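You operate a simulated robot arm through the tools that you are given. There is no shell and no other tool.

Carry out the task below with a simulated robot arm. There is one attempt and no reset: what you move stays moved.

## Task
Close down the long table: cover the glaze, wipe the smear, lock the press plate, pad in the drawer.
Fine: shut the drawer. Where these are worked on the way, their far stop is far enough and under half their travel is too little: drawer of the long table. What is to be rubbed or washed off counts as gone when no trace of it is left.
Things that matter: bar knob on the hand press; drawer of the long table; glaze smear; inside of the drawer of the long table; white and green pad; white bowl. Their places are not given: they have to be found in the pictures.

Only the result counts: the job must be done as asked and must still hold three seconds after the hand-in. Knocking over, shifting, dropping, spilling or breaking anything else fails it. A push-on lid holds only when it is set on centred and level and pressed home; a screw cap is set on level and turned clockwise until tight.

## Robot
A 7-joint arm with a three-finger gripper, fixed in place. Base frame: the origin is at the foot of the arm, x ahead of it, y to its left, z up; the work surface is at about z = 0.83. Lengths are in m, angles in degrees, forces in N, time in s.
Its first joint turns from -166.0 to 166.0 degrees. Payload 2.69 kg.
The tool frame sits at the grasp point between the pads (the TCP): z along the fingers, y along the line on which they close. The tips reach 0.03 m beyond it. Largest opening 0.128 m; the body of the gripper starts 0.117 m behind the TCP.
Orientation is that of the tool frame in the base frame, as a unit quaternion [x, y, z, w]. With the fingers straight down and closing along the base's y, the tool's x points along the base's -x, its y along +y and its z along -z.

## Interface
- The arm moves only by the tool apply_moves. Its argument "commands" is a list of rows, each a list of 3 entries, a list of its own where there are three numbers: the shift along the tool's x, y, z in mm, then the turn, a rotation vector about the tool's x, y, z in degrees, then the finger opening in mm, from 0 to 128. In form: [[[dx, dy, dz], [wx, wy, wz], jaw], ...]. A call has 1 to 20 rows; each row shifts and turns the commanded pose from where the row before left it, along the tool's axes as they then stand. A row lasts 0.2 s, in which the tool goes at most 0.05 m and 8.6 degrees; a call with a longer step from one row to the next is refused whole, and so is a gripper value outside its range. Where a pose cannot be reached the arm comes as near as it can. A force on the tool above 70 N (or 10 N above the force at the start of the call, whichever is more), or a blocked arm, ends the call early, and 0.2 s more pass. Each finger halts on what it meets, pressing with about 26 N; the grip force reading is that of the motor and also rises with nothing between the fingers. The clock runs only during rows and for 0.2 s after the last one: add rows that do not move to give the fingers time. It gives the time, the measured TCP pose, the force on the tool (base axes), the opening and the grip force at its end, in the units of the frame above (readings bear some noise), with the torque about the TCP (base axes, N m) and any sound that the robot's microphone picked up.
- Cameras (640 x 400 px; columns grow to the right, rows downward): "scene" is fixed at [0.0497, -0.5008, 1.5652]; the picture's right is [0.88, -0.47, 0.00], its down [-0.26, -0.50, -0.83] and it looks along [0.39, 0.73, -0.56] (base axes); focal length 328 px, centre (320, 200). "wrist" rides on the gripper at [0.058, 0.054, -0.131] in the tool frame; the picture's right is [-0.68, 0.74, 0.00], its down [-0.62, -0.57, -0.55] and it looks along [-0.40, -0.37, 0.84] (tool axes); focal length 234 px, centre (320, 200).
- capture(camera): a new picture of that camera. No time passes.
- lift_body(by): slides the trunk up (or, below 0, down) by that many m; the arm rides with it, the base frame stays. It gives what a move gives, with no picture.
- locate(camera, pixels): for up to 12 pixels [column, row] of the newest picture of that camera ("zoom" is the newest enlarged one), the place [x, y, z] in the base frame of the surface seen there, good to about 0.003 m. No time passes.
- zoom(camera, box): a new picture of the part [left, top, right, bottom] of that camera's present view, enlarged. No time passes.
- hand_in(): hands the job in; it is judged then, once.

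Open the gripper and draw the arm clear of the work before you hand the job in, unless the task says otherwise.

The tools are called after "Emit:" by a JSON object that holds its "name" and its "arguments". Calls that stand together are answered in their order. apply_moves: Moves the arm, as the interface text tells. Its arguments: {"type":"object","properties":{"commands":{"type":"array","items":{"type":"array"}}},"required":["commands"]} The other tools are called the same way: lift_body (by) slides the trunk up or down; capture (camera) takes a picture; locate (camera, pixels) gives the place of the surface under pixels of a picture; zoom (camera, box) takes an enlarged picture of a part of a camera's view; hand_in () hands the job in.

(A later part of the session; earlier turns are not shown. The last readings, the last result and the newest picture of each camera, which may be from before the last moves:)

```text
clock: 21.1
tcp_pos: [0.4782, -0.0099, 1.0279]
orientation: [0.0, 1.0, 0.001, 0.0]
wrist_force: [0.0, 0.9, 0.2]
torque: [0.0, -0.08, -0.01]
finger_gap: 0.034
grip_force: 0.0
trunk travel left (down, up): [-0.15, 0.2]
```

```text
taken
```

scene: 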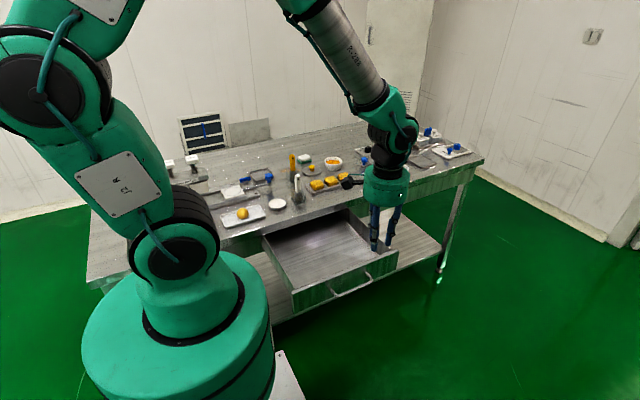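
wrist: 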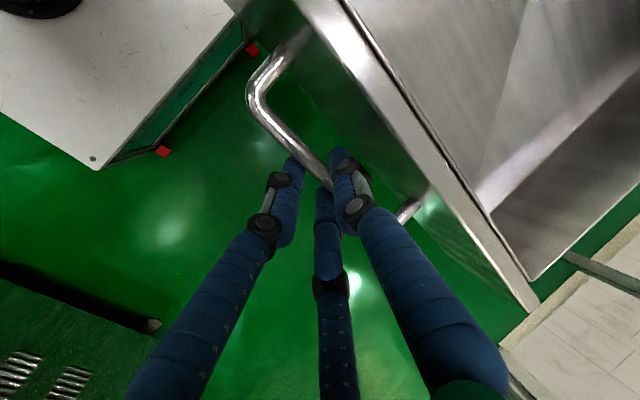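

Drawer stays open and clear. I travel at z≈1.03 to above the pad at (0.642, 0.785), opening the fingers.

Emit:
{"name": "apply_moves", "arguments": {"commands": [[[-9.1, 44.2, 0], [0, 0, 0], 34], [[-9.1, 44.2, 0], [0, 0, 0], 34], [[-9.1, 44.2, 0], [0, 0, 0], 34], [[-9.1, 44.2, 0], [0, 0, 0], 34], [[-9.1, 44.2, 0], [0, 0, 0], 34], [[-9.1, 44.2, 0], [0, 0, 0], 34], [[-9.1, 44.2, 0], [0, 0, 0], 34], [[-9.1, 44.2, 0], [0, 0, 0], 34], [[-9.1, 44.2, 0], [0, 0, 0], 34], [[-9.1, 44.2, 0], [0, 0, 0], 34], [[-9.1, 44.2, 0], [0, 0, 0], 60], [[-9.1, 44.2, 0], [0, 0, 0], 70], [[-9.1, 44.2, 0], [0, 0, 0], 70], [[-9.1, 44.2, 0], [0, 0, 0], 70], [[-9.1, 44.2, 0], [0, 0, 0], 70], [[-9.1, 44.2, 0], [0, 0, 0], 70], [[-9.1, 44.2, 0], [0, 0, 0], 70], [[-9.1, 44.2, 0], [0, 0, 0], 70], [[0, 0, 0], [0, 0, 0], 70]]}}

Emit:
{"name": "capture", "arguments": {"camera": "wrist"}}

Emit:
{"name": "zoom", "arguments": {"camera": "wrist", "box": [240, 80, 400, 200]}}

```text
clock: 25.1
tcp_pos: [0.6408, 0.7839, 1.0276]
orientation: [0.0, 1.0, 0.001, -0.001]
wrist_force: [-0.5, 0.1, -1.5]
torque: [-0.05, 0.04, -0.01]
finger_gap: 0.0702
grip_force: 0.1
trunk travel left (down, up): [-0.15, 0.2]
```

```text
taken
```

wrist: 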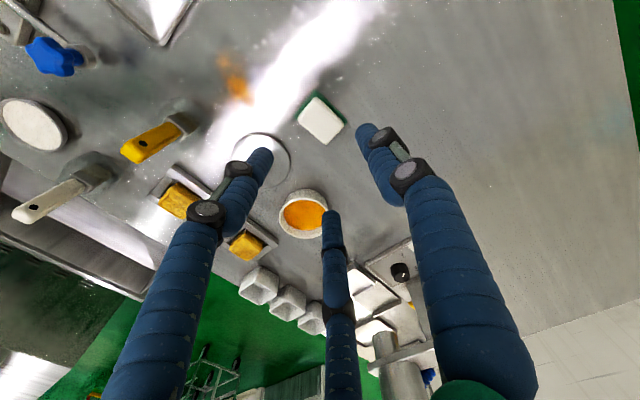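

```text
3.33 times, centred on (320, 140) of wrist
```

zoom: 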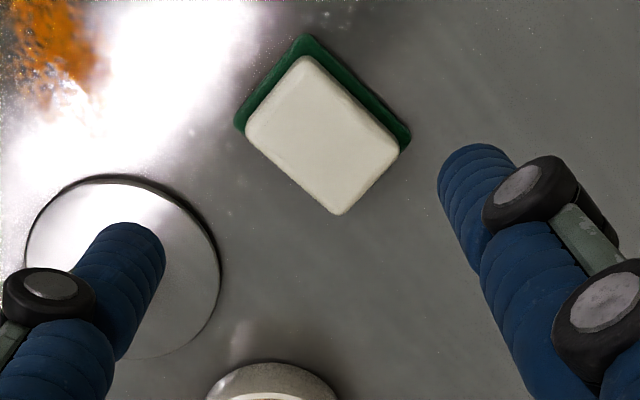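

Emit:
{"name": "locate", "arguments": {"camera": "zoom", "pixels": [[308, 62], [253, 132], [337, 210], [393, 142], [322, 135], [310, 38], [238, 125], [408, 135], [245, 100], [360, 85], [285, 95], [355, 105]]}}

Emit:
{"name": "locate", "arguments": {"camera": "wrist", "pixels": [[225, 60], [245, 100], [232, 80], [250, 95], [218, 62], [220, 50], [240, 70]]}}

```text
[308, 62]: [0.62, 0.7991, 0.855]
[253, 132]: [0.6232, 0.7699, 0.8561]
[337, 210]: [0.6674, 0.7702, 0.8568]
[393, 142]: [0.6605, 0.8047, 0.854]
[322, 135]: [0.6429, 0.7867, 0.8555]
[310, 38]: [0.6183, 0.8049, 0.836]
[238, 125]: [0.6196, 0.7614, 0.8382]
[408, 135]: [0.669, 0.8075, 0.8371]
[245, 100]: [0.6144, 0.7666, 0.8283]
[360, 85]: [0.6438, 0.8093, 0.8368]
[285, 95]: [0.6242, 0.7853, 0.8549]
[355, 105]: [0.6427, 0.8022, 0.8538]
```

```text
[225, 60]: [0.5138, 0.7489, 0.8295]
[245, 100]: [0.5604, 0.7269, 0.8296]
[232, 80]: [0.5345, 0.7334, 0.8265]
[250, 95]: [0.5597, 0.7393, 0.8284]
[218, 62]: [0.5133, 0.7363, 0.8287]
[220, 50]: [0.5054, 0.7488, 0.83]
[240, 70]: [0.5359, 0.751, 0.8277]
```

Pad block: x 0.618–0.667, y 0.769–0.803, top 0.855, with a green rim below 0.837. I descend with an 80 mm opening to tips at z≈0.841, TCP at (0.6435, 0.778).

Emit:
{"name": "apply_moves", "arguments": {"commands": [[[-2.7, -5.9, 0], [0, 0, 0], 80], [[0, 0, 35], [0, 0, 0], 80], [[0, 0, 35], [0, 0, 0], 80], [[0, 0, 35], [0, 0, 0], 80], [[0, 0, 25], [0, 0, 0], 80], [[0, 0, 15], [0, 0, 0], 80], [[0, 0, 10], [0, 0, 0], 80], [[0, 0, 0], [0, 0, 0], 80], [[0, 0, 0], [0, 0, 0], 80]]}}

Emit:
{"name": "capture", "arguments": {"camera": "wrist"}}

```text
clock: 27.1
tcp_pos: [0.6451, 0.7794, 0.8736]
orientation: [0.001, 1.0, 0.001, 0.001]
wrist_force: [0.2, -1.1, -0.6]
torque: [0.0, 0.0, 0.0]
finger_gap: 0.0799
grip_force: 0.1
trunk travel left (down, up): [-0.15, 0.2]
```

```text
taken
```

wrist: 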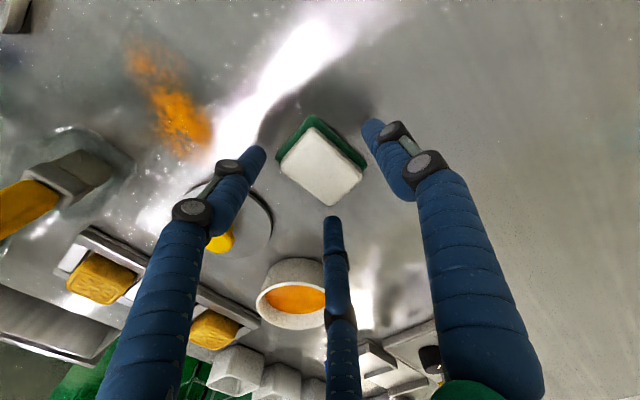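

The three fingers surround the pad symmetrically with tips at ~0.8436. I lower 3 mm and close.

Emit:
{"name": "apply_moves", "arguments": {"commands": [[[0, 0, 3], [0, 0, 0], 80], [[0, 0, 0], [0, 0, 0], 60], [[0, 0, 0], [0, 0, 0], 40], [[0, 0, 0], [0, 0, 0], 20], [[0, 0, 0], [0, 0, 0], 20], [[0, 0, 0], [0, 0, 0], 20]]}}

Emit:
{"name": "capture", "arguments": {"camera": "wrist"}}

Emit:
{"name": "zoom", "arguments": {"camera": "wrist", "box": [240, 80, 400, 220]}}

```text
clock: 28.5
tcp_pos: [0.6461, 0.7805, 0.8717]
orientation: [0.001, 1.0, 0.001, 0.001]
wrist_force: [0.0, 0.8, 2.0]
torque: [0.06, -0.04, -0.03]
finger_gap: 0.0474
grip_force: 25.9
trunk travel left (down, up): [-0.15, 0.2]
```

```text
taken
```

wrist: 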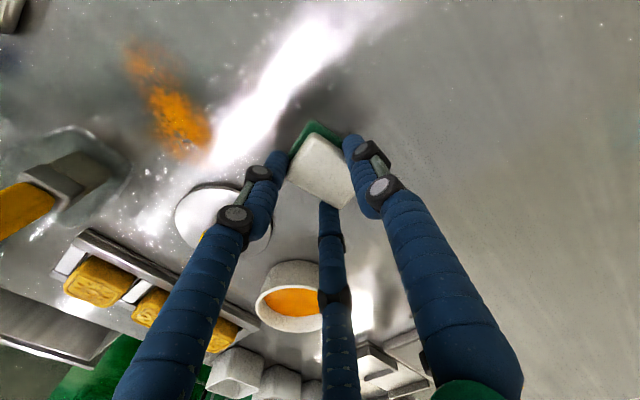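

```text
2.86 times, centred on (320, 150) of wrist
```

zoom: 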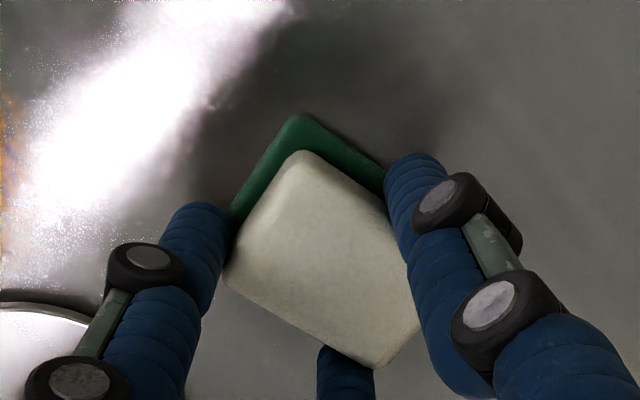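

Gap reads 47.4 mm at 26 N, consistent with a three-point grip on the white block. Now I map the smear's extent, visible around (125–212, 40–158) in the wrist picture.

Emit:
{"name": "zoom", "arguments": {"camera": "wrist", "box": [90, 20, 250, 180]}}

Emit:
{"name": "zoom", "arguments": {"camera": "scene", "box": [260, 140, 360, 190]}}

Emit:
{"name": "locate", "arguments": {"camera": "wrist", "pixels": [[128, 45], [145, 40], [165, 70], [125, 65], [150, 105], [140, 90], [185, 80], [205, 110], [212, 135], [200, 155], [175, 155], [160, 130]]}}

```text
2.50 times, centred on (170, 100) of wrist
```

zoom: 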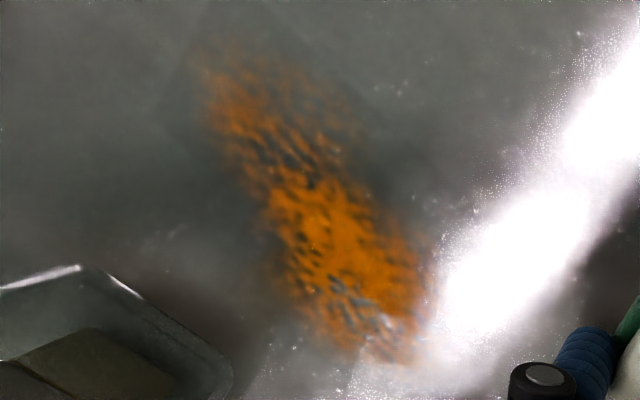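

```text
6.40 times, centred on (310, 165) of scene
```

zoom: 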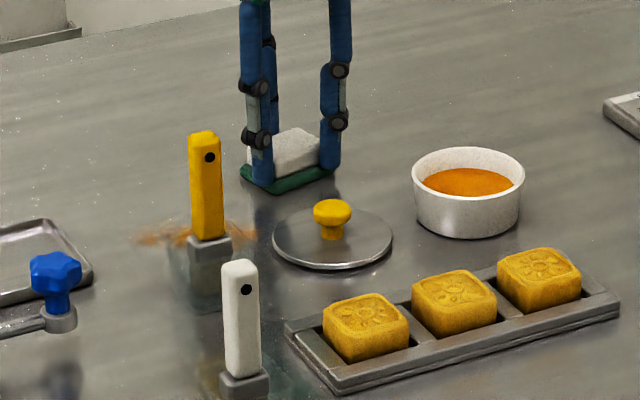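

```text
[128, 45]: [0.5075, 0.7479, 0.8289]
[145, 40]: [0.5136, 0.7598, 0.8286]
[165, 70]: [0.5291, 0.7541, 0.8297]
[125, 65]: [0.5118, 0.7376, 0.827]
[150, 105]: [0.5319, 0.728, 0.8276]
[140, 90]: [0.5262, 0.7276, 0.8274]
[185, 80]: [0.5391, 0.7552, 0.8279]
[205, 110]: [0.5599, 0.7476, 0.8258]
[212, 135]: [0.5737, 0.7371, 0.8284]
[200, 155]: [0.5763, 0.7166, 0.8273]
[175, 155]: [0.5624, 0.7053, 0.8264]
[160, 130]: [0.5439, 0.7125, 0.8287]
```

I locate the smear's faint outer edge points using the mapped wrist pixels.

Emit:
{"name": "locate", "arguments": {"camera": "wrist", "pixels": [[128, 34], [116, 52], [150, 36], [186, 62], [196, 90], [216, 125], [216, 150], [204, 166], [180, 166], [158, 152], [144, 124], [126, 80]]}}

```text
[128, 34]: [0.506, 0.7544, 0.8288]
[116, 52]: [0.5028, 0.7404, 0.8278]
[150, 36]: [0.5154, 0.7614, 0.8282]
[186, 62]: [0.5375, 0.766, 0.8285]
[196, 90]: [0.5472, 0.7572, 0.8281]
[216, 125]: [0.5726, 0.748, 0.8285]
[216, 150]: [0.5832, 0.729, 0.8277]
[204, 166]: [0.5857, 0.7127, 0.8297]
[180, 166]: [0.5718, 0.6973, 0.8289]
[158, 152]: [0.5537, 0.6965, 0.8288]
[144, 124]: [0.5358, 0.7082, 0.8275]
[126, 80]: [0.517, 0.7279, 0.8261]
```

The smear spans about x 0.503–0.586, y 0.696–0.766, coming within ~6 mm of the lid's rim, so I'll move the lid onto the bowl first. I also check the yellow scraper's blade position.

Emit:
{"name": "locate", "arguments": {"camera": "wrist", "pixels": [[76, 130], [128, 165], [100, 145], [50, 138], [90, 160], [120, 178], [40, 195], [70, 200]]}}

Emit:
{"name": "zoom", "arguments": {"camera": "wrist", "box": [0, 100, 160, 260]}}

```text
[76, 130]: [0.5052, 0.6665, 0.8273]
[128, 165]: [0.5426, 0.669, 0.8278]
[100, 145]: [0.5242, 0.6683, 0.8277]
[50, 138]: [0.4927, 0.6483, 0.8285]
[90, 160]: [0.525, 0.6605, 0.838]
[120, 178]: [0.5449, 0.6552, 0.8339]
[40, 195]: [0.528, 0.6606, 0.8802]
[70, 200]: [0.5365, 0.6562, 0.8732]
```

```text
2.50 times, centred on (80, 180) of wrist
```

zoom: 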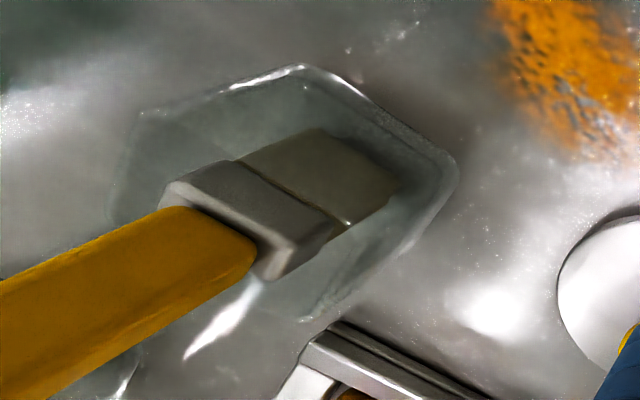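

The scraper holder's clear base spans y up to ~0.669. I release the pad in place, rise, and go look at the lid and bowl.

Emit:
{"name": "apply_moves", "arguments": {"commands": [[[0, 0, 0], [0, 0, 0], 80], [[0, 0, 0], [0, 0, 0], 80], [[0, 0, -20], [0, 0, 0], 80], [[0, 0, -40], [0, 0, 0], 80], [[0, 0, -40], [0, 0, 0], 80], [[0, -30, -20], [0, 0, 0], 80], [[0, -40, 0], [0, 0, 0], 80], [[0, 0, 0], [0, 0, 0], 80]]}}

Emit:
{"name": "capture", "arguments": {"camera": "wrist"}}

Emit:
{"name": "zoom", "arguments": {"camera": "wrist", "box": [260, 80, 380, 200]}}

```text
clock: 30.3
tcp_pos: [0.6455, 0.7087, 0.9909]
orientation: [-0.001, 1.0, 0.002, 0.001]
wrist_force: [0.0, -0.9, -0.1]
torque: [0.08, 0.02, -0.01]
finger_gap: 0.0799
grip_force: 0.0
trunk travel left (down, up): [-0.15, 0.2]
```

```text
taken
```

wrist: 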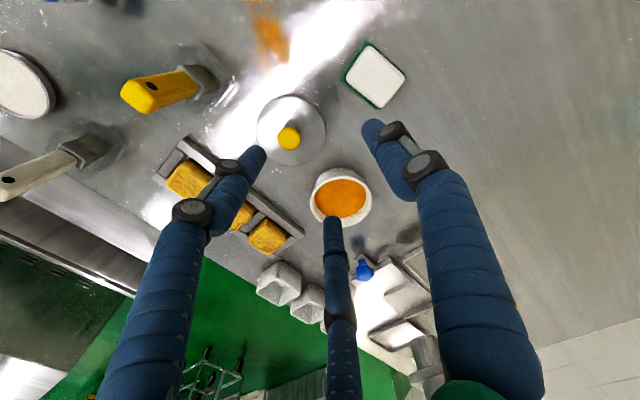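

```text
3.33 times, centred on (320, 140) of wrist
```

zoom: 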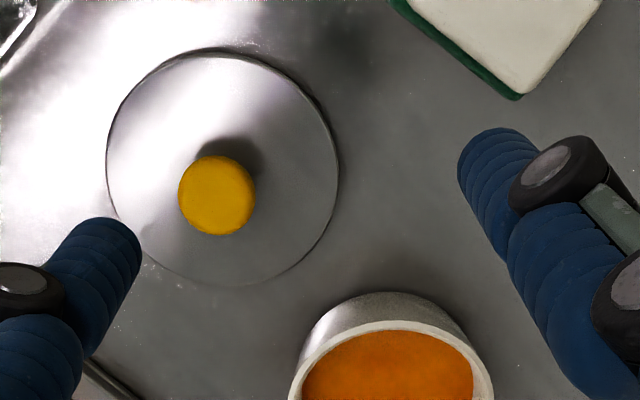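

I locate the lid's rim and knob from this zoom, then the bowl's rim.

Emit:
{"name": "locate", "arguments": {"camera": "zoom", "pixels": [[112, 150], [200, 56], [333, 190], [240, 280], [300, 105], [140, 225], [217, 195], [185, 195], [250, 195], [217, 161], [217, 230], [270, 230]]}}

Emit:
{"name": "zoom", "arguments": {"camera": "wrist", "box": [290, 140, 400, 250]}}

```text
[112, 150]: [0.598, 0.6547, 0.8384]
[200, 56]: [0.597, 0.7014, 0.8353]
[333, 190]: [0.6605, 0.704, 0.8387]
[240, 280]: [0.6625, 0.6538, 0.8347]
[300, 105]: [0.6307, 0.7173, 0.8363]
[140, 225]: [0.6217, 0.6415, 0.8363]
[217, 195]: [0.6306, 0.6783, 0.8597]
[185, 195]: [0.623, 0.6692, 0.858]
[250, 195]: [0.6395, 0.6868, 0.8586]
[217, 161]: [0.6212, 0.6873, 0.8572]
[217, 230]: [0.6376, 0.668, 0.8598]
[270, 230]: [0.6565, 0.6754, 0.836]
```

```text
3.64 times, centred on (345, 195) of wrist
```

zoom: 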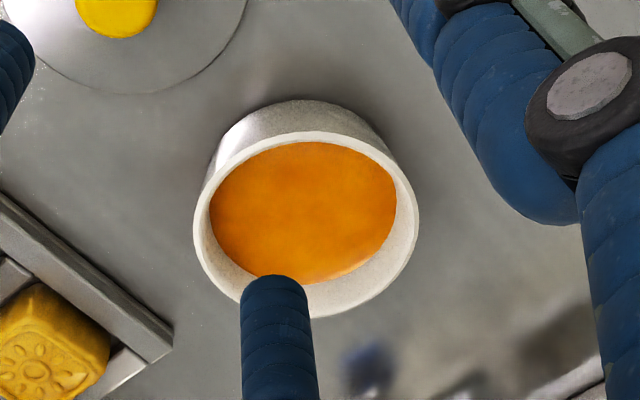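

Lid: centre (0.630, 0.6785), radius ≈0.040, top z≈0.837, knob top at 0.8595 with radius ≈12 mm. Now the bowl rim points from the zoom.

Emit:
{"name": "locate", "arguments": {"camera": "zoom", "pixels": [[200, 225], [412, 215], [300, 138], [325, 308], [225, 270], [385, 275], [235, 162], [370, 160], [305, 210], [405, 180], [202, 190], [352, 300]]}}

Emit:
{"name": "zoom", "arguments": {"camera": "scene", "box": [290, 145, 360, 185]}}

```text
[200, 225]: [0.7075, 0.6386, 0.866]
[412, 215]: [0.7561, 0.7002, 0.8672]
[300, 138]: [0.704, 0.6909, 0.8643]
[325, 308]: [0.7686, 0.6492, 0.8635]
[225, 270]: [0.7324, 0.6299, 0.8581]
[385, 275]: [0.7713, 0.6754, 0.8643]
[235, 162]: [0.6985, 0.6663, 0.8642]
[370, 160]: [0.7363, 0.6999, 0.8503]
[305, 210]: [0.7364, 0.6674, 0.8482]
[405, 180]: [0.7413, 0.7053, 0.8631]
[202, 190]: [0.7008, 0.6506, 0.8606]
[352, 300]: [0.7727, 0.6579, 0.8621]
```

```text
9.14 times, centred on (325, 165) of scene
```

zoom: 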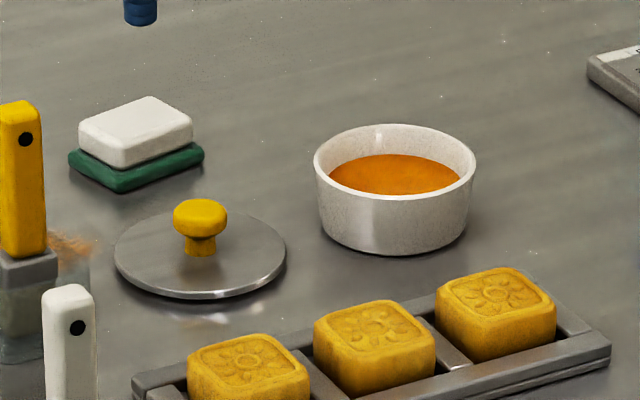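

Bowl rim centre is roughly (0.735, 0.667), z≈0.864, radius ≈0.039–0.041. I open the fingers fully to unblock the view and refine the rim with more points.

Emit:
{"name": "apply_moves", "arguments": {"commands": [[[0, 0, 0], [0, 0, 0], 128], [[0, 0, 0], [0, 0, 0], 128], [[0, 0, 0], [0, 0, 0], 128]]}}

Emit:
{"name": "capture", "arguments": {"camera": "wrist"}}

Emit:
{"name": "zoom", "arguments": {"camera": "wrist", "box": [300, 150, 384, 234]}}

```text
clock: 31.1
tcp_pos: [0.6464, 0.7091, 0.9902]
orientation: [0.0, 1.0, 0.001, 0.001]
wrist_force: [0.3, 0.1, -0.4]
torque: [-0.01, -0.01, -0.01]
finger_gap: 0.1282
grip_force: 0.0
trunk travel left (down, up): [-0.15, 0.2]
```

```text
taken
```

wrist: 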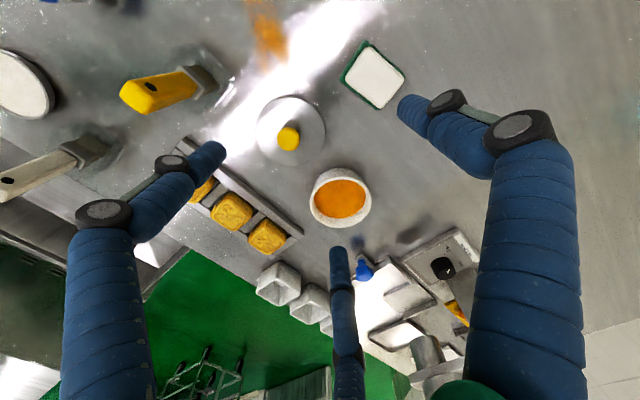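

```text
4.76 times, centred on (342, 192) of wrist
```

zoom: 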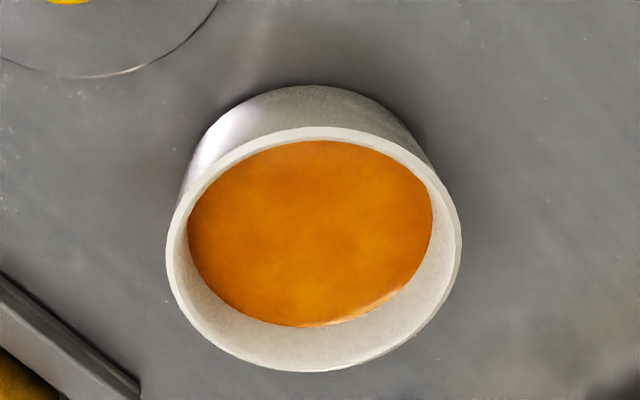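

I sample points along the rim's top face around the full ellipse (centre ≈ (313, 249) in the zoom).

Emit:
{"name": "locate", "arguments": {"camera": "zoom", "pixels": [[172, 250], [456, 246], [315, 133], [303, 366], [216, 163], [412, 163], [205, 327], [418, 330], [180, 210], [448, 205], [255, 355], [365, 356]]}}

Emit:
{"name": "zoom", "arguments": {"camera": "wrist", "box": [250, 85, 334, 169]}}

```text
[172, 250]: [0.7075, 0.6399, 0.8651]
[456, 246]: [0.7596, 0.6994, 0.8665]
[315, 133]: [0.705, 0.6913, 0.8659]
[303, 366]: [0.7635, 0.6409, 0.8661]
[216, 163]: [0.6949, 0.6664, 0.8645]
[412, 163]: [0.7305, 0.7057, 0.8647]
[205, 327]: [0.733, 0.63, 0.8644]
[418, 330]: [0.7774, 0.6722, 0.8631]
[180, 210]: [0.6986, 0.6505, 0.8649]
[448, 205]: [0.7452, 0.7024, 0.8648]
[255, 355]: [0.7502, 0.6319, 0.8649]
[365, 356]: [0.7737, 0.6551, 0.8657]
```

```text
4.76 times, centred on (292, 127) of wrist
```

zoom: 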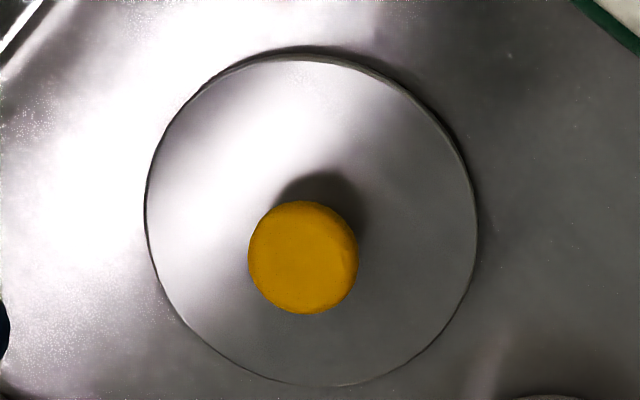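

Rim fit gives centre ≈ (0.7354, 0.6673), r≈0.039, z≈0.865. Now the lid's rim and knob points from this zoom.

Emit:
{"name": "locate", "arguments": {"camera": "zoom", "pixels": [[153, 215], [469, 225], [305, 66], [322, 378], [200, 105], [420, 110], [205, 330], [425, 335], [303, 257], [255, 257], [351, 257], [303, 306]]}}

Emit:
{"name": "locate", "arguments": {"camera": "zoom", "pixels": [[303, 208], [270, 225], [336, 225], [270, 290], [336, 290], [160, 270], [465, 270], [250, 80], [365, 78], [255, 362], [375, 365], [455, 170]]}}

```text
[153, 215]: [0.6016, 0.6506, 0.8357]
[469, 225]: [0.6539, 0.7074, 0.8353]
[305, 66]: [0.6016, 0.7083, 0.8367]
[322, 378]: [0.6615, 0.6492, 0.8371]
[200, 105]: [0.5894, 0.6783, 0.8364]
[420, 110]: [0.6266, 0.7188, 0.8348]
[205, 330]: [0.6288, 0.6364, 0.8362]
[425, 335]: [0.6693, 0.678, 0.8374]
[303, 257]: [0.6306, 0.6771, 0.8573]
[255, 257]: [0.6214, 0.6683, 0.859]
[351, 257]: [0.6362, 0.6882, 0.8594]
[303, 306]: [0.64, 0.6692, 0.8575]
```

```text
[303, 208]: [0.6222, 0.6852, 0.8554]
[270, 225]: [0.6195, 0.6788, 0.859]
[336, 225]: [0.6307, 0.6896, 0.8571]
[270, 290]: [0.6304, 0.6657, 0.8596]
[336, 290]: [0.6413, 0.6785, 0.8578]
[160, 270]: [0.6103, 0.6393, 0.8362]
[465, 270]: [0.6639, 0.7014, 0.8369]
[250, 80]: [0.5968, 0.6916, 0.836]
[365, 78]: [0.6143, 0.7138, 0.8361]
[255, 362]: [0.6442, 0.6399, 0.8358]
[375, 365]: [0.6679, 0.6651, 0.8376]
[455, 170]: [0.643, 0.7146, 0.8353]
```

Lid/knob centre ≈ (0.6297, 0.6782); needed shift to the bowl is about (+0.1057, −0.0109). I move over the knob with a 60 mm opening and descend part way.

Emit:
{"name": "apply_moves", "arguments": {"commands": [[[8.3, -15.4, 0], [0, 0, 0], 60], [[8.4, -15.5, 0], [0, 0, 0], 60], [[0, 0, 30], [0, 0, 0], 60], [[0, 0, 30], [0, 0, 0], 60], [[0, 0, 20], [0, 0, 0], 60], [[0, 0, 0], [0, 0, 0], 60], [[0, 0, 0], [0, 0, 0], 60]]}}

Emit:
{"name": "capture", "arguments": {"camera": "wrist"}}

```text
clock: 32.7
tcp_pos: [0.6279, 0.6774, 0.9105]
orientation: [0.0, 1.0, 0.001, 0.001]
wrist_force: [-0.4, -0.5, 0.3]
torque: [0.01, -0.05, 0.03]
finger_gap: 0.0603
grip_force: 0.1
trunk travel left (down, up): [-0.15, 0.2]
```

```text
taken
```

wrist: 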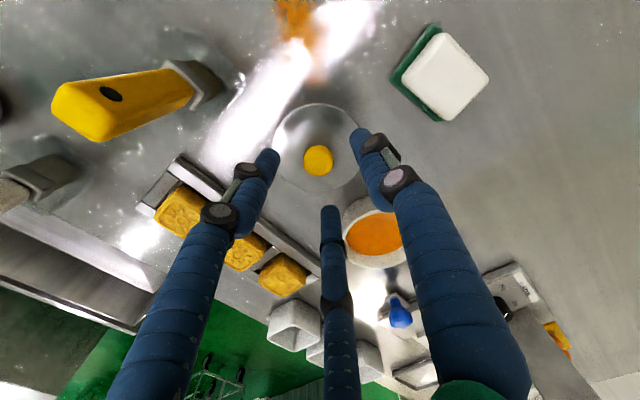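

The knob at (318,160) matches the projected tool axis (319,160), so it is centred. I descend to tips at ≈0.842 and close on the knob.

Emit:
{"name": "apply_moves", "arguments": {"commands": [[[0, 0, 15], [0, 0, 0], 60], [[0, 0, 14], [0, 0, 0], 60], [[0, 0, 9], [0, 0, 0], 60], [[0, 0, 0], [0, 0, 0], 60], [[0, 0, 0], [0, 0, 0], 40], [[0, 0, 0], [0, 0, 0], 25], [[0, 0, 0], [0, 0, 0], 15], [[0, 0, 0], [0, 0, 0], 15], [[0, 0, 0], [0, 0, 0], 15]]}}

Emit:
{"name": "capture", "arguments": {"camera": "wrist"}}

Emit:
{"name": "zoom", "arguments": {"camera": "scene", "box": [280, 130, 370, 190]}}

```text
clock: 34.7
tcp_pos: [0.6267, 0.678, 0.873]
orientation: [0.0, 1.0, 0.001, 0.001]
wrist_force: [-0.1, 0.6, 1.2]
torque: [0.02, -0.01, -0.03]
finger_gap: 0.0263
grip_force: 8.8
trunk travel left (down, up): [-0.15, 0.2]
```

```text
taken
```

wrist: 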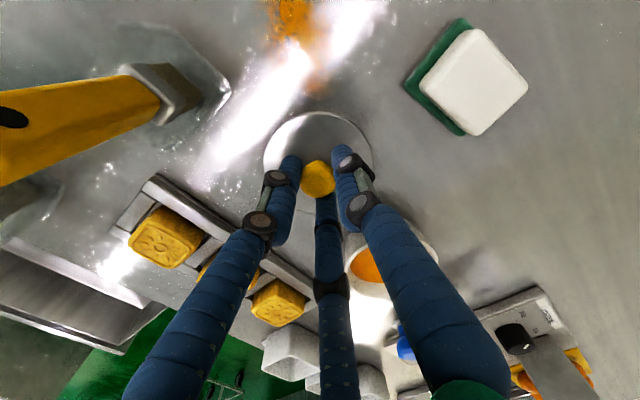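

```text
6.67 times, centred on (325, 160) of scene
```

zoom: 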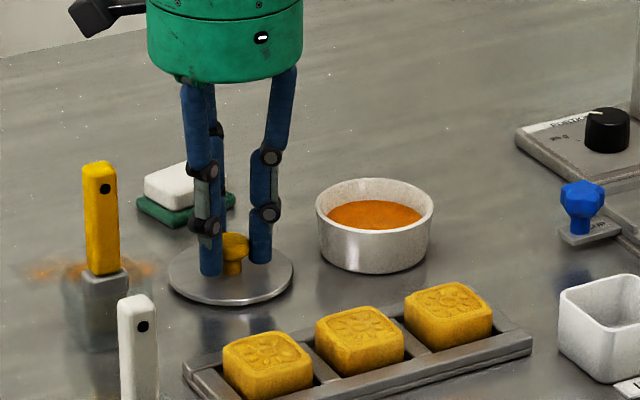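

The knob is gripped (gap 26.3 mm) with only 8.8 N; I command full closing for 26 N, then lift slowly 60 mm.

Emit:
{"name": "apply_moves", "arguments": {"commands": [[[0, 0, 0], [0, 0, 0], 0], [[0, 0, 0], [0, 0, 0], 0], [[0, 0, -10], [0, 0, 0], 0], [[0, 0, -20], [0, 0, 0], 0], [[0, 0, -30], [0, 0, 0], 0], [[0, 0, 0], [0, 0, 0], 0], [[0, 0, 0], [0, 0, 0], 0]]}}

Emit:
{"name": "capture", "arguments": {"camera": "wrist"}}

Emit:
{"name": "zoom", "arguments": {"camera": "scene", "box": [280, 130, 370, 190]}}

```text
clock: 36.3
tcp_pos: [0.6289, 0.6786, 0.9342]
orientation: [-0.001, 1.0, 0.001, 0.001]
wrist_force: [-0.2, 0.4, -0.2]
torque: [-0.03, 0.0, -0.01]
finger_gap: 0.0257
grip_force: 26.2
trunk travel left (down, up): [-0.15, 0.2]
```

```text
taken
```

wrist: 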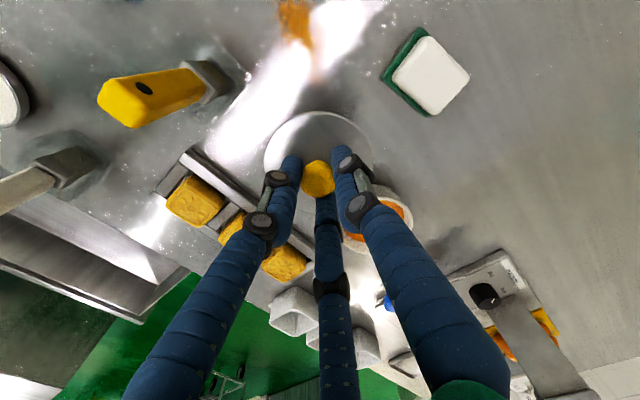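

```text
6.67 times, centred on (325, 160) of scene
```

zoom: 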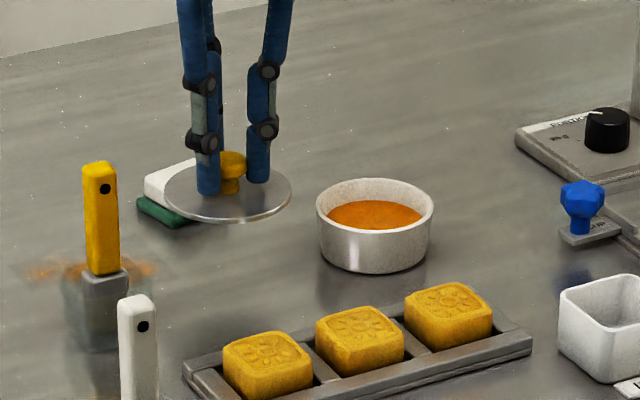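

The lid hangs level. I shift by (+105.7, −10.9) mm to hover over the bowl with about 24 mm clearance and inspect.

Emit:
{"name": "apply_moves", "arguments": {"commands": [[[-25, -2.9, 0], [0, 0, 0], 0], [[-30, -3, 0], [0, 0, 0], 0], [[-30, -3, 0], [0, 0, 0], 0], [[-20.7, -2, 0], [0, 0, 0], 0], [[0, 0, 0], [0, 0, 0], 0], [[0, 0, 0], [0, 0, 0], 0]]}}

Emit:
{"name": "capture", "arguments": {"camera": "wrist"}}

Emit:
{"name": "zoom", "arguments": {"camera": "wrist", "box": [240, 90, 400, 210]}}

Emit:
{"name": "zoom", "arguments": {"camera": "scene", "box": [295, 135, 370, 185]}}

```text
clock: 37.7
tcp_pos: [0.7334, 0.6687, 0.9339]
orientation: [0.0, 1.0, 0.001, 0.002]
wrist_force: [0.1, -0.6, 0.2]
torque: [0.02, -0.01, -0.01]
finger_gap: 0.0253
grip_force: 26.2
trunk travel left (down, up): [-0.15, 0.2]
```

```text
taken
```

wrist: 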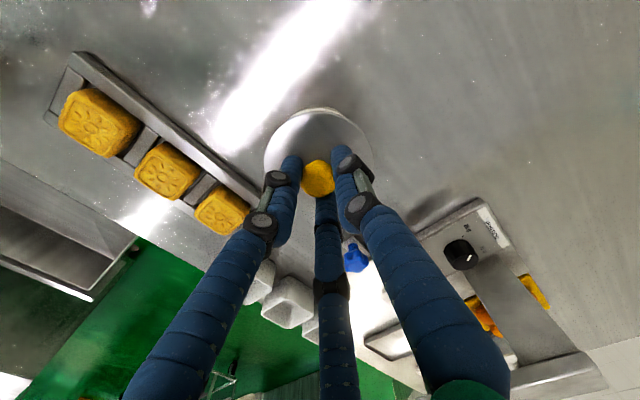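

```text
3.33 times, centred on (320, 150) of wrist
```

zoom: 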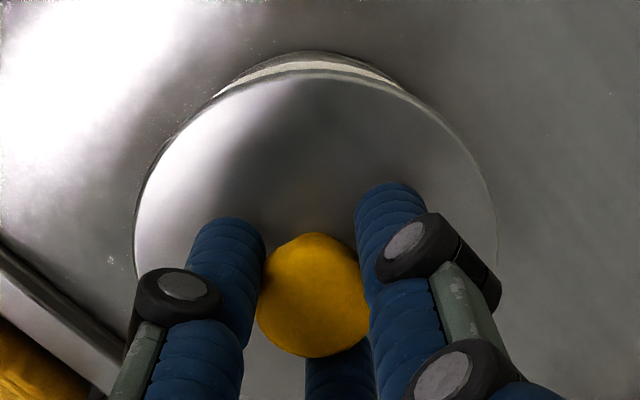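

```text
8.00 times, centred on (332, 160) of scene
```

zoom: 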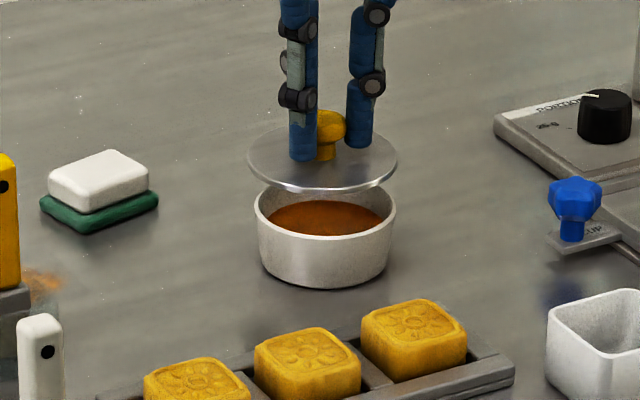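

The scene zoom suggests the lid is a few pixels left of the bowl. I enlarge further to measure the edges accurately.

Emit:
{"name": "zoom", "arguments": {"camera": "scene", "box": [318, 147, 350, 173]}}

Emit:
{"name": "locate", "arguments": {"camera": "zoom", "pixels": [[320, 100], [320, 300]]}}

```text
15.38 times, centred on (334, 160) of scene
```

zoom: 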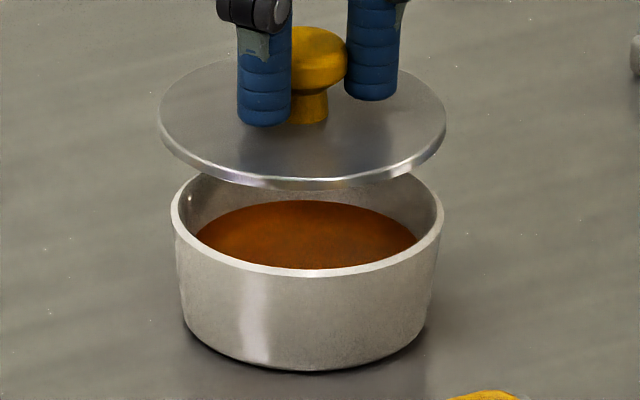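

```text
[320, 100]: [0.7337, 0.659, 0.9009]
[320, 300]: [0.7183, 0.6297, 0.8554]
```

The lid spans 158–446 and the rim 170–443 in this zoom. I locate several lid-edge and rim points in the same view to compare their centres directly.

Emit:
{"name": "locate", "arguments": {"camera": "zoom", "pixels": [[174, 213], [190, 238], [215, 255], [250, 267], [306, 273], [360, 268], [400, 252], [428, 230], [440, 208], [275, 271], [335, 272], [230, 262]]}}

Emit:
{"name": "locate", "arguments": {"camera": "zoom", "pixels": [[163, 118], [178, 142], [205, 162], [250, 175], [300, 180], [350, 176], [400, 160], [430, 136], [441, 112], [430, 88], [180, 85], [215, 67]]}}

```text
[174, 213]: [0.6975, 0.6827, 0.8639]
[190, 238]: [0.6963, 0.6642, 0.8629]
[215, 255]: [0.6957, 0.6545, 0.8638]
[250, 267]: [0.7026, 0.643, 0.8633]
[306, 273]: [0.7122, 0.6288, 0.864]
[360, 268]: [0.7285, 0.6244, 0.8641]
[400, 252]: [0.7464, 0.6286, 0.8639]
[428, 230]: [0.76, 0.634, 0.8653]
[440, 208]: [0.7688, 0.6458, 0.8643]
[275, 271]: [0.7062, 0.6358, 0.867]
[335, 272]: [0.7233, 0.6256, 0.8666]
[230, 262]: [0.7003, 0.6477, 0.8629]
```

```text
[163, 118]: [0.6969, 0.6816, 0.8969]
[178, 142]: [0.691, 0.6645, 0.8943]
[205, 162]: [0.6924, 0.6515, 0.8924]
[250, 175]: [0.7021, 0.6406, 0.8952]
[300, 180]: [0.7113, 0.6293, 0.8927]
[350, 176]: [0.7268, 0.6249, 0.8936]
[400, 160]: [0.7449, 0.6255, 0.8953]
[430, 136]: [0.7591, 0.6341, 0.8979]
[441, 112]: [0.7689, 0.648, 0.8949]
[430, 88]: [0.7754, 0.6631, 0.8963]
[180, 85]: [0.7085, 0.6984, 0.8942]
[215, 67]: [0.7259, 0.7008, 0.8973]
```

Fits in the scene view: lid centre (0.7326, 0.6640), rim centre (0.7342, 0.6642) — so the lid should go about +2 mm in x. I apply that and lower 15 mm, then re-check.

Emit:
{"name": "apply_moves", "arguments": {"commands": [[[-2, 0, 0], [0, 0, 0], 0], [[0, 0, 8], [0, 0, 0], 0], [[0, 0, 7], [0, 0, 0], 0], [[0, 0, 0], [0, 0, 0], 0], [[0, 0, 0], [0, 0, 0], 0]]}}

Emit:
{"name": "zoom", "arguments": {"camera": "scene", "box": [318, 147, 350, 173]}}

Emit:
{"name": "capture", "arguments": {"camera": "wrist"}}

Emit:
{"name": "zoom", "arguments": {"camera": "wrist", "box": [250, 90, 390, 190]}}

```text
clock: 38.9
tcp_pos: [0.7353, 0.669, 0.9177]
orientation: [0.0, 1.0, 0.001, 0.001]
wrist_force: [0.1, 0.8, -0.8]
torque: [0.03, 0.01, 0.02]
finger_gap: 0.0253
grip_force: 25.9
trunk travel left (down, up): [-0.15, 0.2]
```

```text
15.38 times, centred on (334, 160) of scene
```

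zoom: 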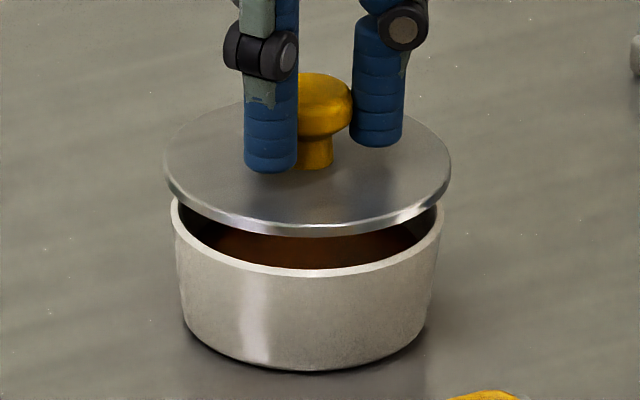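

```text
taken
```

wrist: 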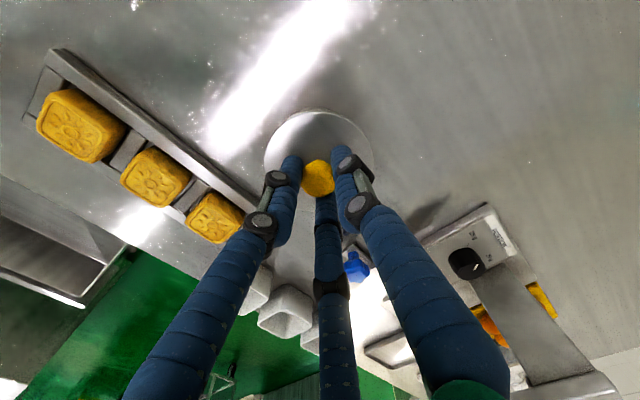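

```text
4.00 times, centred on (320, 140) of wrist
```

zoom: 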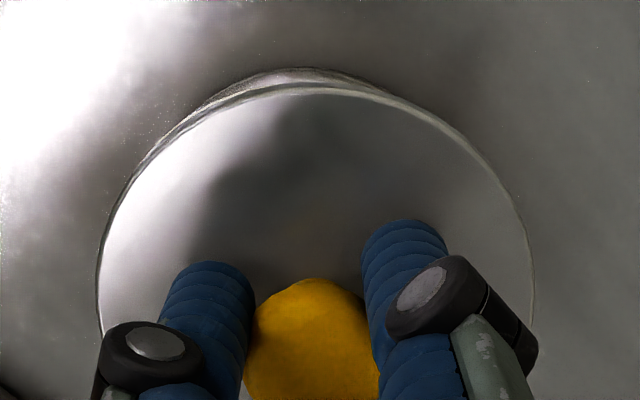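

Side alignment now matches within 0.3 mm in the scene view. For the other direction I enlarge the crescent of bowl visible above the lid edge in the wrist view.

Emit:
{"name": "zoom", "arguments": {"camera": "wrist", "box": [290, 95, 350, 130]}}

Emit:
{"name": "zoom", "arguments": {"camera": "wrist", "box": [255, 95, 320, 135]}}

Emit:
{"name": "zoom", "arguments": {"camera": "wrist", "box": [320, 95, 385, 135]}}

```text
10.67 times, centred on (320, 112) of wrist
```

zoom: 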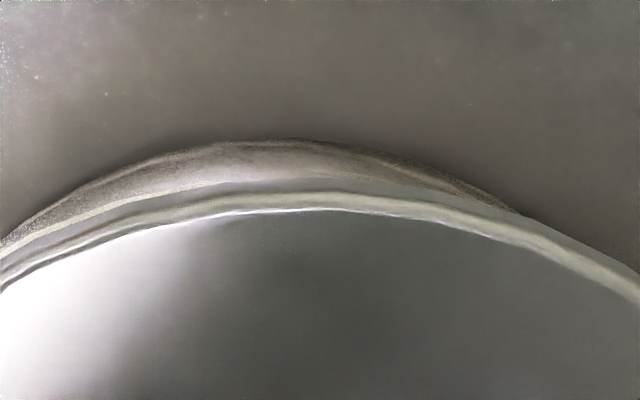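

```text
9.85 times, centred on (288, 115) of wrist
```

zoom: 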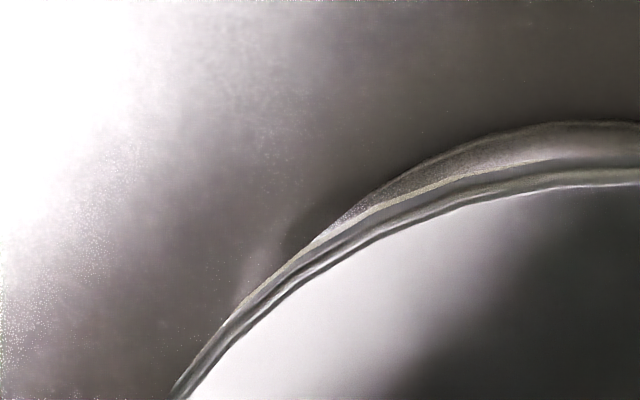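

```text
9.85 times, centred on (352, 115) of wrist
```

zoom: 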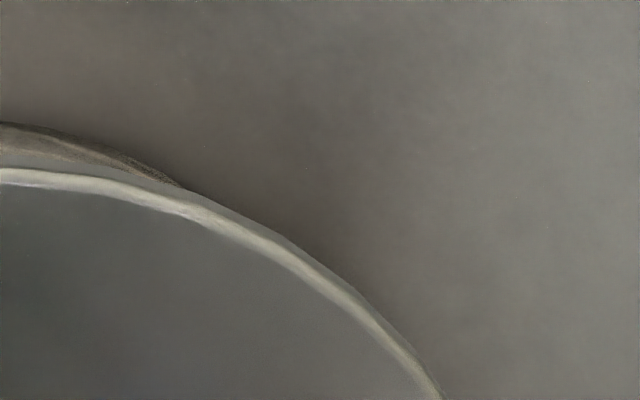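

Both views agree that the lid is ~2.6 mm too far in +y (rim protrudes only on the left of the crescent). I shift (−0.8, −2.6) mm and re-check.

Emit:
{"name": "apply_moves", "arguments": {"commands": [[[0.8, -2.6, 0], [0, 0, 0], 0], [[0, 0, 0], [0, 0, 0], 0], [[0, 0, 0], [0, 0, 0], 0]]}}

Emit:
{"name": "zoom", "arguments": {"camera": "scene", "box": [318, 147, 350, 173]}}

Emit:
{"name": "zoom", "arguments": {"camera": "wrist", "box": [270, 95, 370, 135]}}

Emit:
{"name": "zoom", "arguments": {"camera": "wrist", "box": [290, 95, 350, 130]}}

```text
clock: 39.7
tcp_pos: [0.7356, 0.6651, 0.9179]
orientation: [0.0, 1.0, 0.001, 0.001]
wrist_force: [-0.4, -0.5, 0.2]
torque: [-0.03, -0.01, -0.02]
finger_gap: 0.0254
grip_force: 26.2
trunk travel left (down, up): [-0.15, 0.2]
```

```text
15.38 times, centred on (334, 160) of scene
```

zoom: 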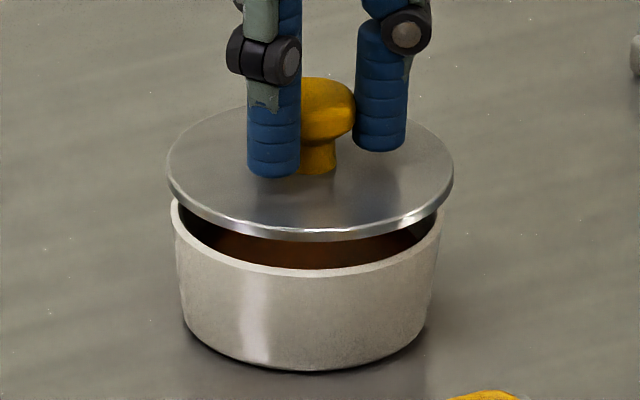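

```text
6.40 times, centred on (320, 115) of wrist
```

zoom: 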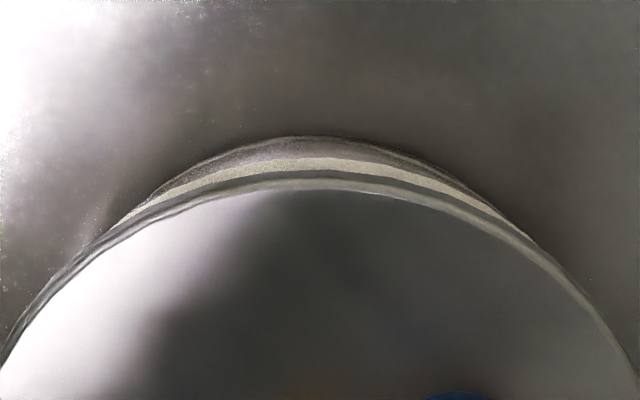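

```text
10.67 times, centred on (320, 112) of wrist
```

zoom: 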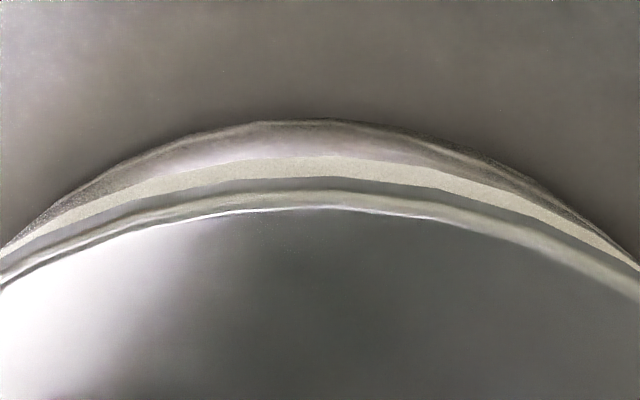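

Crescent is now symmetric; both views call for one last (−0.7, +0.5) mm correction. Then I lower in small steps onto the rim, watching the force.

Emit:
{"name": "apply_moves", "arguments": {"commands": [[[0.7, 0.5, 0], [0, 0, 0], 0], [[0, 0, 4], [0, 0, 0], 0], [[0, 0, 3], [0, 0, 0], 0], [[0, 0, 2], [0, 0, 0], 0], [[0, 0, 0], [0, 0, 0], 0], [[0, 0, 0], [0, 0, 0], 0]]}}

Emit:
{"name": "zoom", "arguments": {"camera": "scene", "box": [318, 147, 350, 173]}}

Emit:
{"name": "zoom", "arguments": {"camera": "wrist", "box": [270, 95, 370, 135]}}

```text
clock: 41.1
tcp_pos: [0.7348, 0.6651, 0.9096]
orientation: [0.0, 1.0, 0.001, 0.001]
wrist_force: [0.7, 0.3, 0.2]
torque: [-0.06, 0.03, -0.03]
finger_gap: 0.025
grip_force: 25.8
trunk travel left (down, up): [-0.15, 0.2]
```

```text
15.38 times, centred on (334, 160) of scene
```

zoom: 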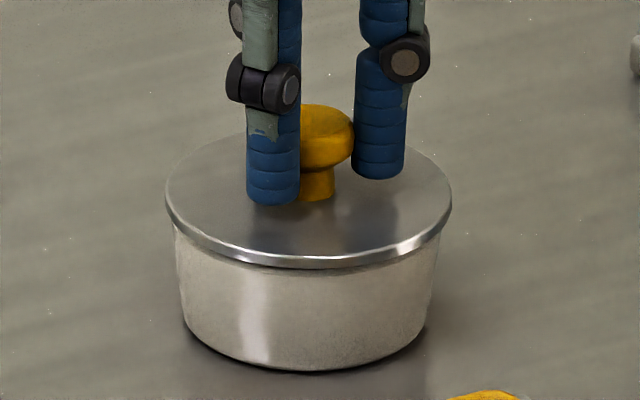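

```text
6.40 times, centred on (320, 115) of wrist
```

zoom: 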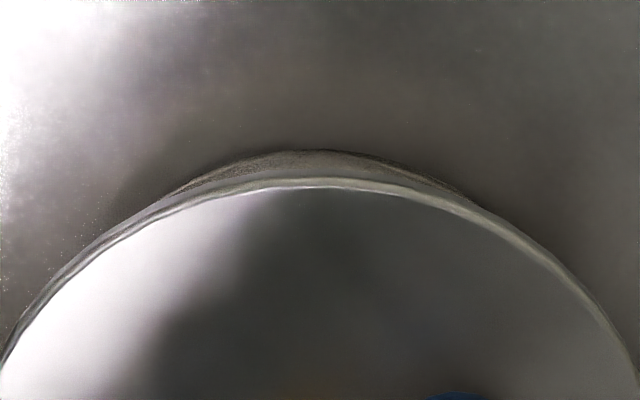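

Lid is within ~0.6 mm of centre and just above the rim. I nudge (−0.4, +0.2) mm and lower further in 1–2 mm steps until contact.

Emit:
{"name": "apply_moves", "arguments": {"commands": [[[0.4, 0.2, 1], [0, 0, 0], 0], [[0, 0, 1.5], [0, 0, 0], 0], [[0, 0, 1.5], [0, 0, 0], 0], [[0, 0, 0], [0, 0, 0], 0], [[0, 0, 0], [0, 0, 0], 0]]}}

Emit:
{"name": "zoom", "arguments": {"camera": "scene", "box": [318, 147, 350, 173]}}

```text
clock: 42.3
tcp_pos: [0.7339, 0.6647, 0.9054]
orientation: [-0.001, 1.0, 0.001, 0.0]
wrist_force: [-0.2, -1.9, 3.3]
torque: [-0.13, 0.02, 0.05]
finger_gap: 0.025
grip_force: 26.0
trunk travel left (down, up): [-0.15, 0.2]
```

```text
15.38 times, centred on (334, 160) of scene
```

zoom: 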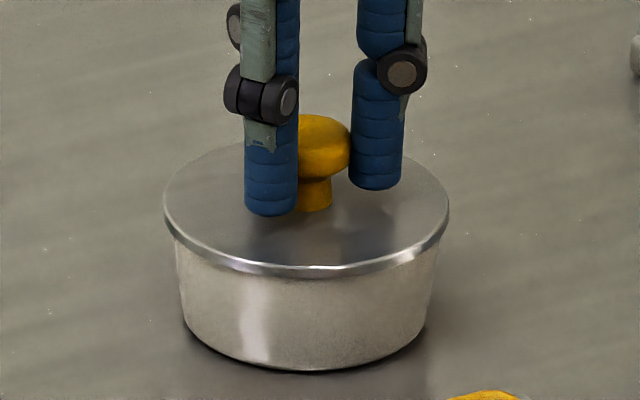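

Contact has begun (Fz ≈ 3.3 N) with the lid centred (163–449 vs rim 170–443). I press on in 1 mm steps.

Emit:
{"name": "apply_moves", "arguments": {"commands": [[[0, 0, 1], [0, 0, 0], 0], [[0, 0, 1], [0, 0, 0], 0], [[0, 0, 1], [0, 0, 0], 0], [[0, 0, 0], [0, 0, 0], 0]]}}

Emit:
{"name": "zoom", "arguments": {"camera": "scene", "box": [318, 147, 350, 173]}}

```text
clock: 43.3
tcp_pos: [0.7349, 0.6648, 0.9067]
orientation: [0.001, 1.0, 0.002, 0.001]
wrist_force: [-1.2, -4.7, 20.7]
torque: [-0.28, 0.04, 0.0]
finger_gap: 0.0249
grip_force: 25.8
trunk travel left (down, up): [-0.15, 0.2]
```

```text
15.38 times, centred on (334, 160) of scene
```

zoom: 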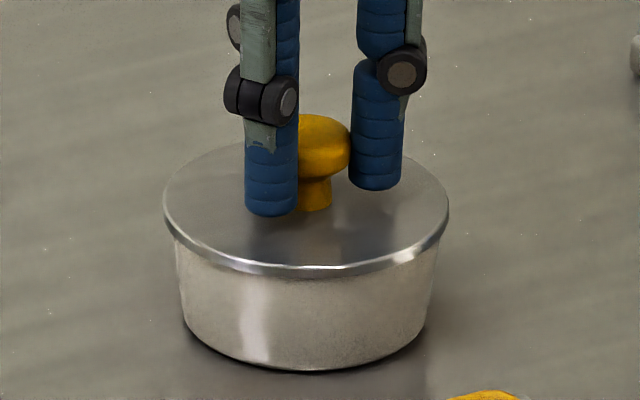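

Fz is 20.7 N with a −4.7 N lateral y force, so the lid wants to go slightly −y. I shift −0.6 mm in y and press further by 1 mm steps.

Emit:
{"name": "apply_moves", "arguments": {"commands": [[[0, -0.6, 0], [0, 0, 0], 0], [[0, 0, 1], [0, 0, 0], 0], [[0, 0, 1], [0, 0, 0], 0], [[0, 0, 0], [0, 0, 0], 0]]}}

Emit:
{"name": "zoom", "arguments": {"camera": "scene", "box": [318, 147, 350, 173]}}

```text
clock: 44.3
tcp_pos: [0.7351, 0.6665, 0.9027]
orientation: [0.0, 1.0, 0.002, 0.001]
wrist_force: [5.9, -2.5, 34.2]
torque: [-0.05, -0.16, 0.02]
finger_gap: 0.0246
grip_force: 25.9
trunk travel left (down, up): [-0.15, 0.2]
```

```text
15.38 times, centred on (334, 160) of scene
```

zoom: 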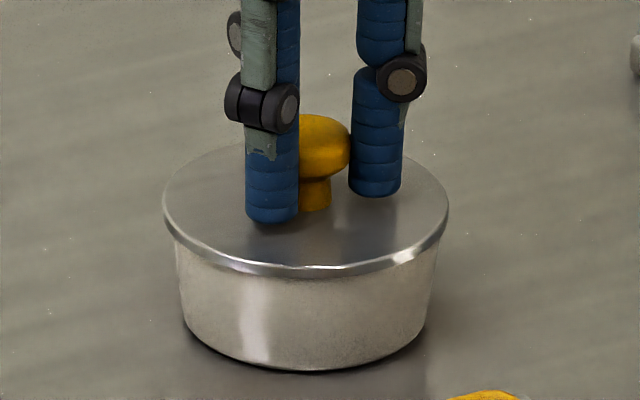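

The fingers slipped ~2 mm down the knob while the lid did not move (Fz 34 N), so it may already be resting on the rim. I check the lid's top height and level with located points.

Emit:
{"name": "locate", "arguments": {"camera": "zoom", "pixels": [[180, 220], [215, 240], [260, 255], [310, 258], [360, 250], [400, 235], [430, 205], [400, 170], [200, 180], [230, 200], [350, 220], [300, 240]]}}

Emit:
{"name": "capture", "arguments": {"camera": "wrist"}}

Emit:
{"name": "zoom", "arguments": {"camera": "wrist", "box": [250, 90, 390, 190]}}

```text
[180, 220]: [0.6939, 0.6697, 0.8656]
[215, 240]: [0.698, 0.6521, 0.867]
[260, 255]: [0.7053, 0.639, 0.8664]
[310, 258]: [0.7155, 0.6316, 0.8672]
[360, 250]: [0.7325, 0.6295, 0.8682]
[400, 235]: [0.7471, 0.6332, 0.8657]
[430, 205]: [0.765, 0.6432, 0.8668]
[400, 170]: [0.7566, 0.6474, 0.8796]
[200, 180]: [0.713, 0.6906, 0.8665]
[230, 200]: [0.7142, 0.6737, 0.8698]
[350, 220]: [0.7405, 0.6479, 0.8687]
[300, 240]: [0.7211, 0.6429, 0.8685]
```

```text
taken
```

wrist: 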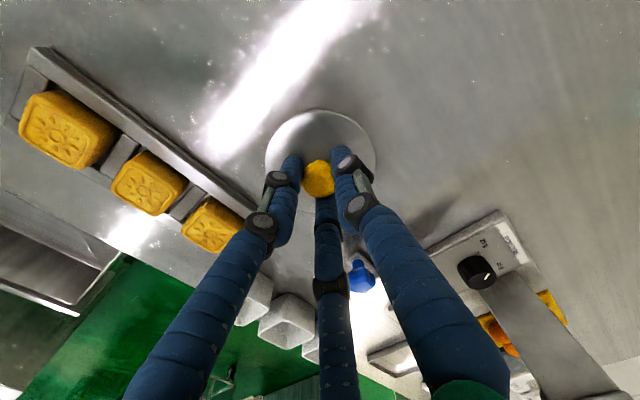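

```text
4.00 times, centred on (320, 140) of wrist
```

zoom: 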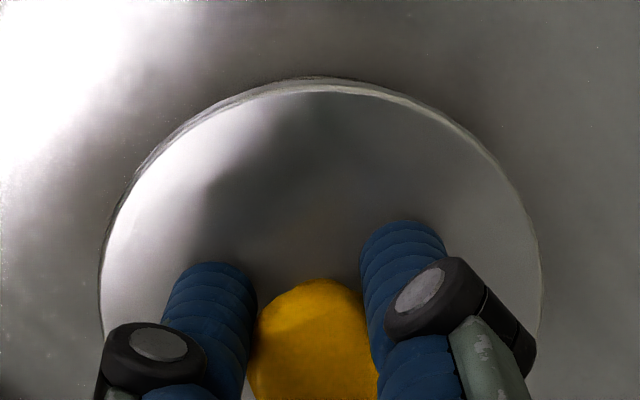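

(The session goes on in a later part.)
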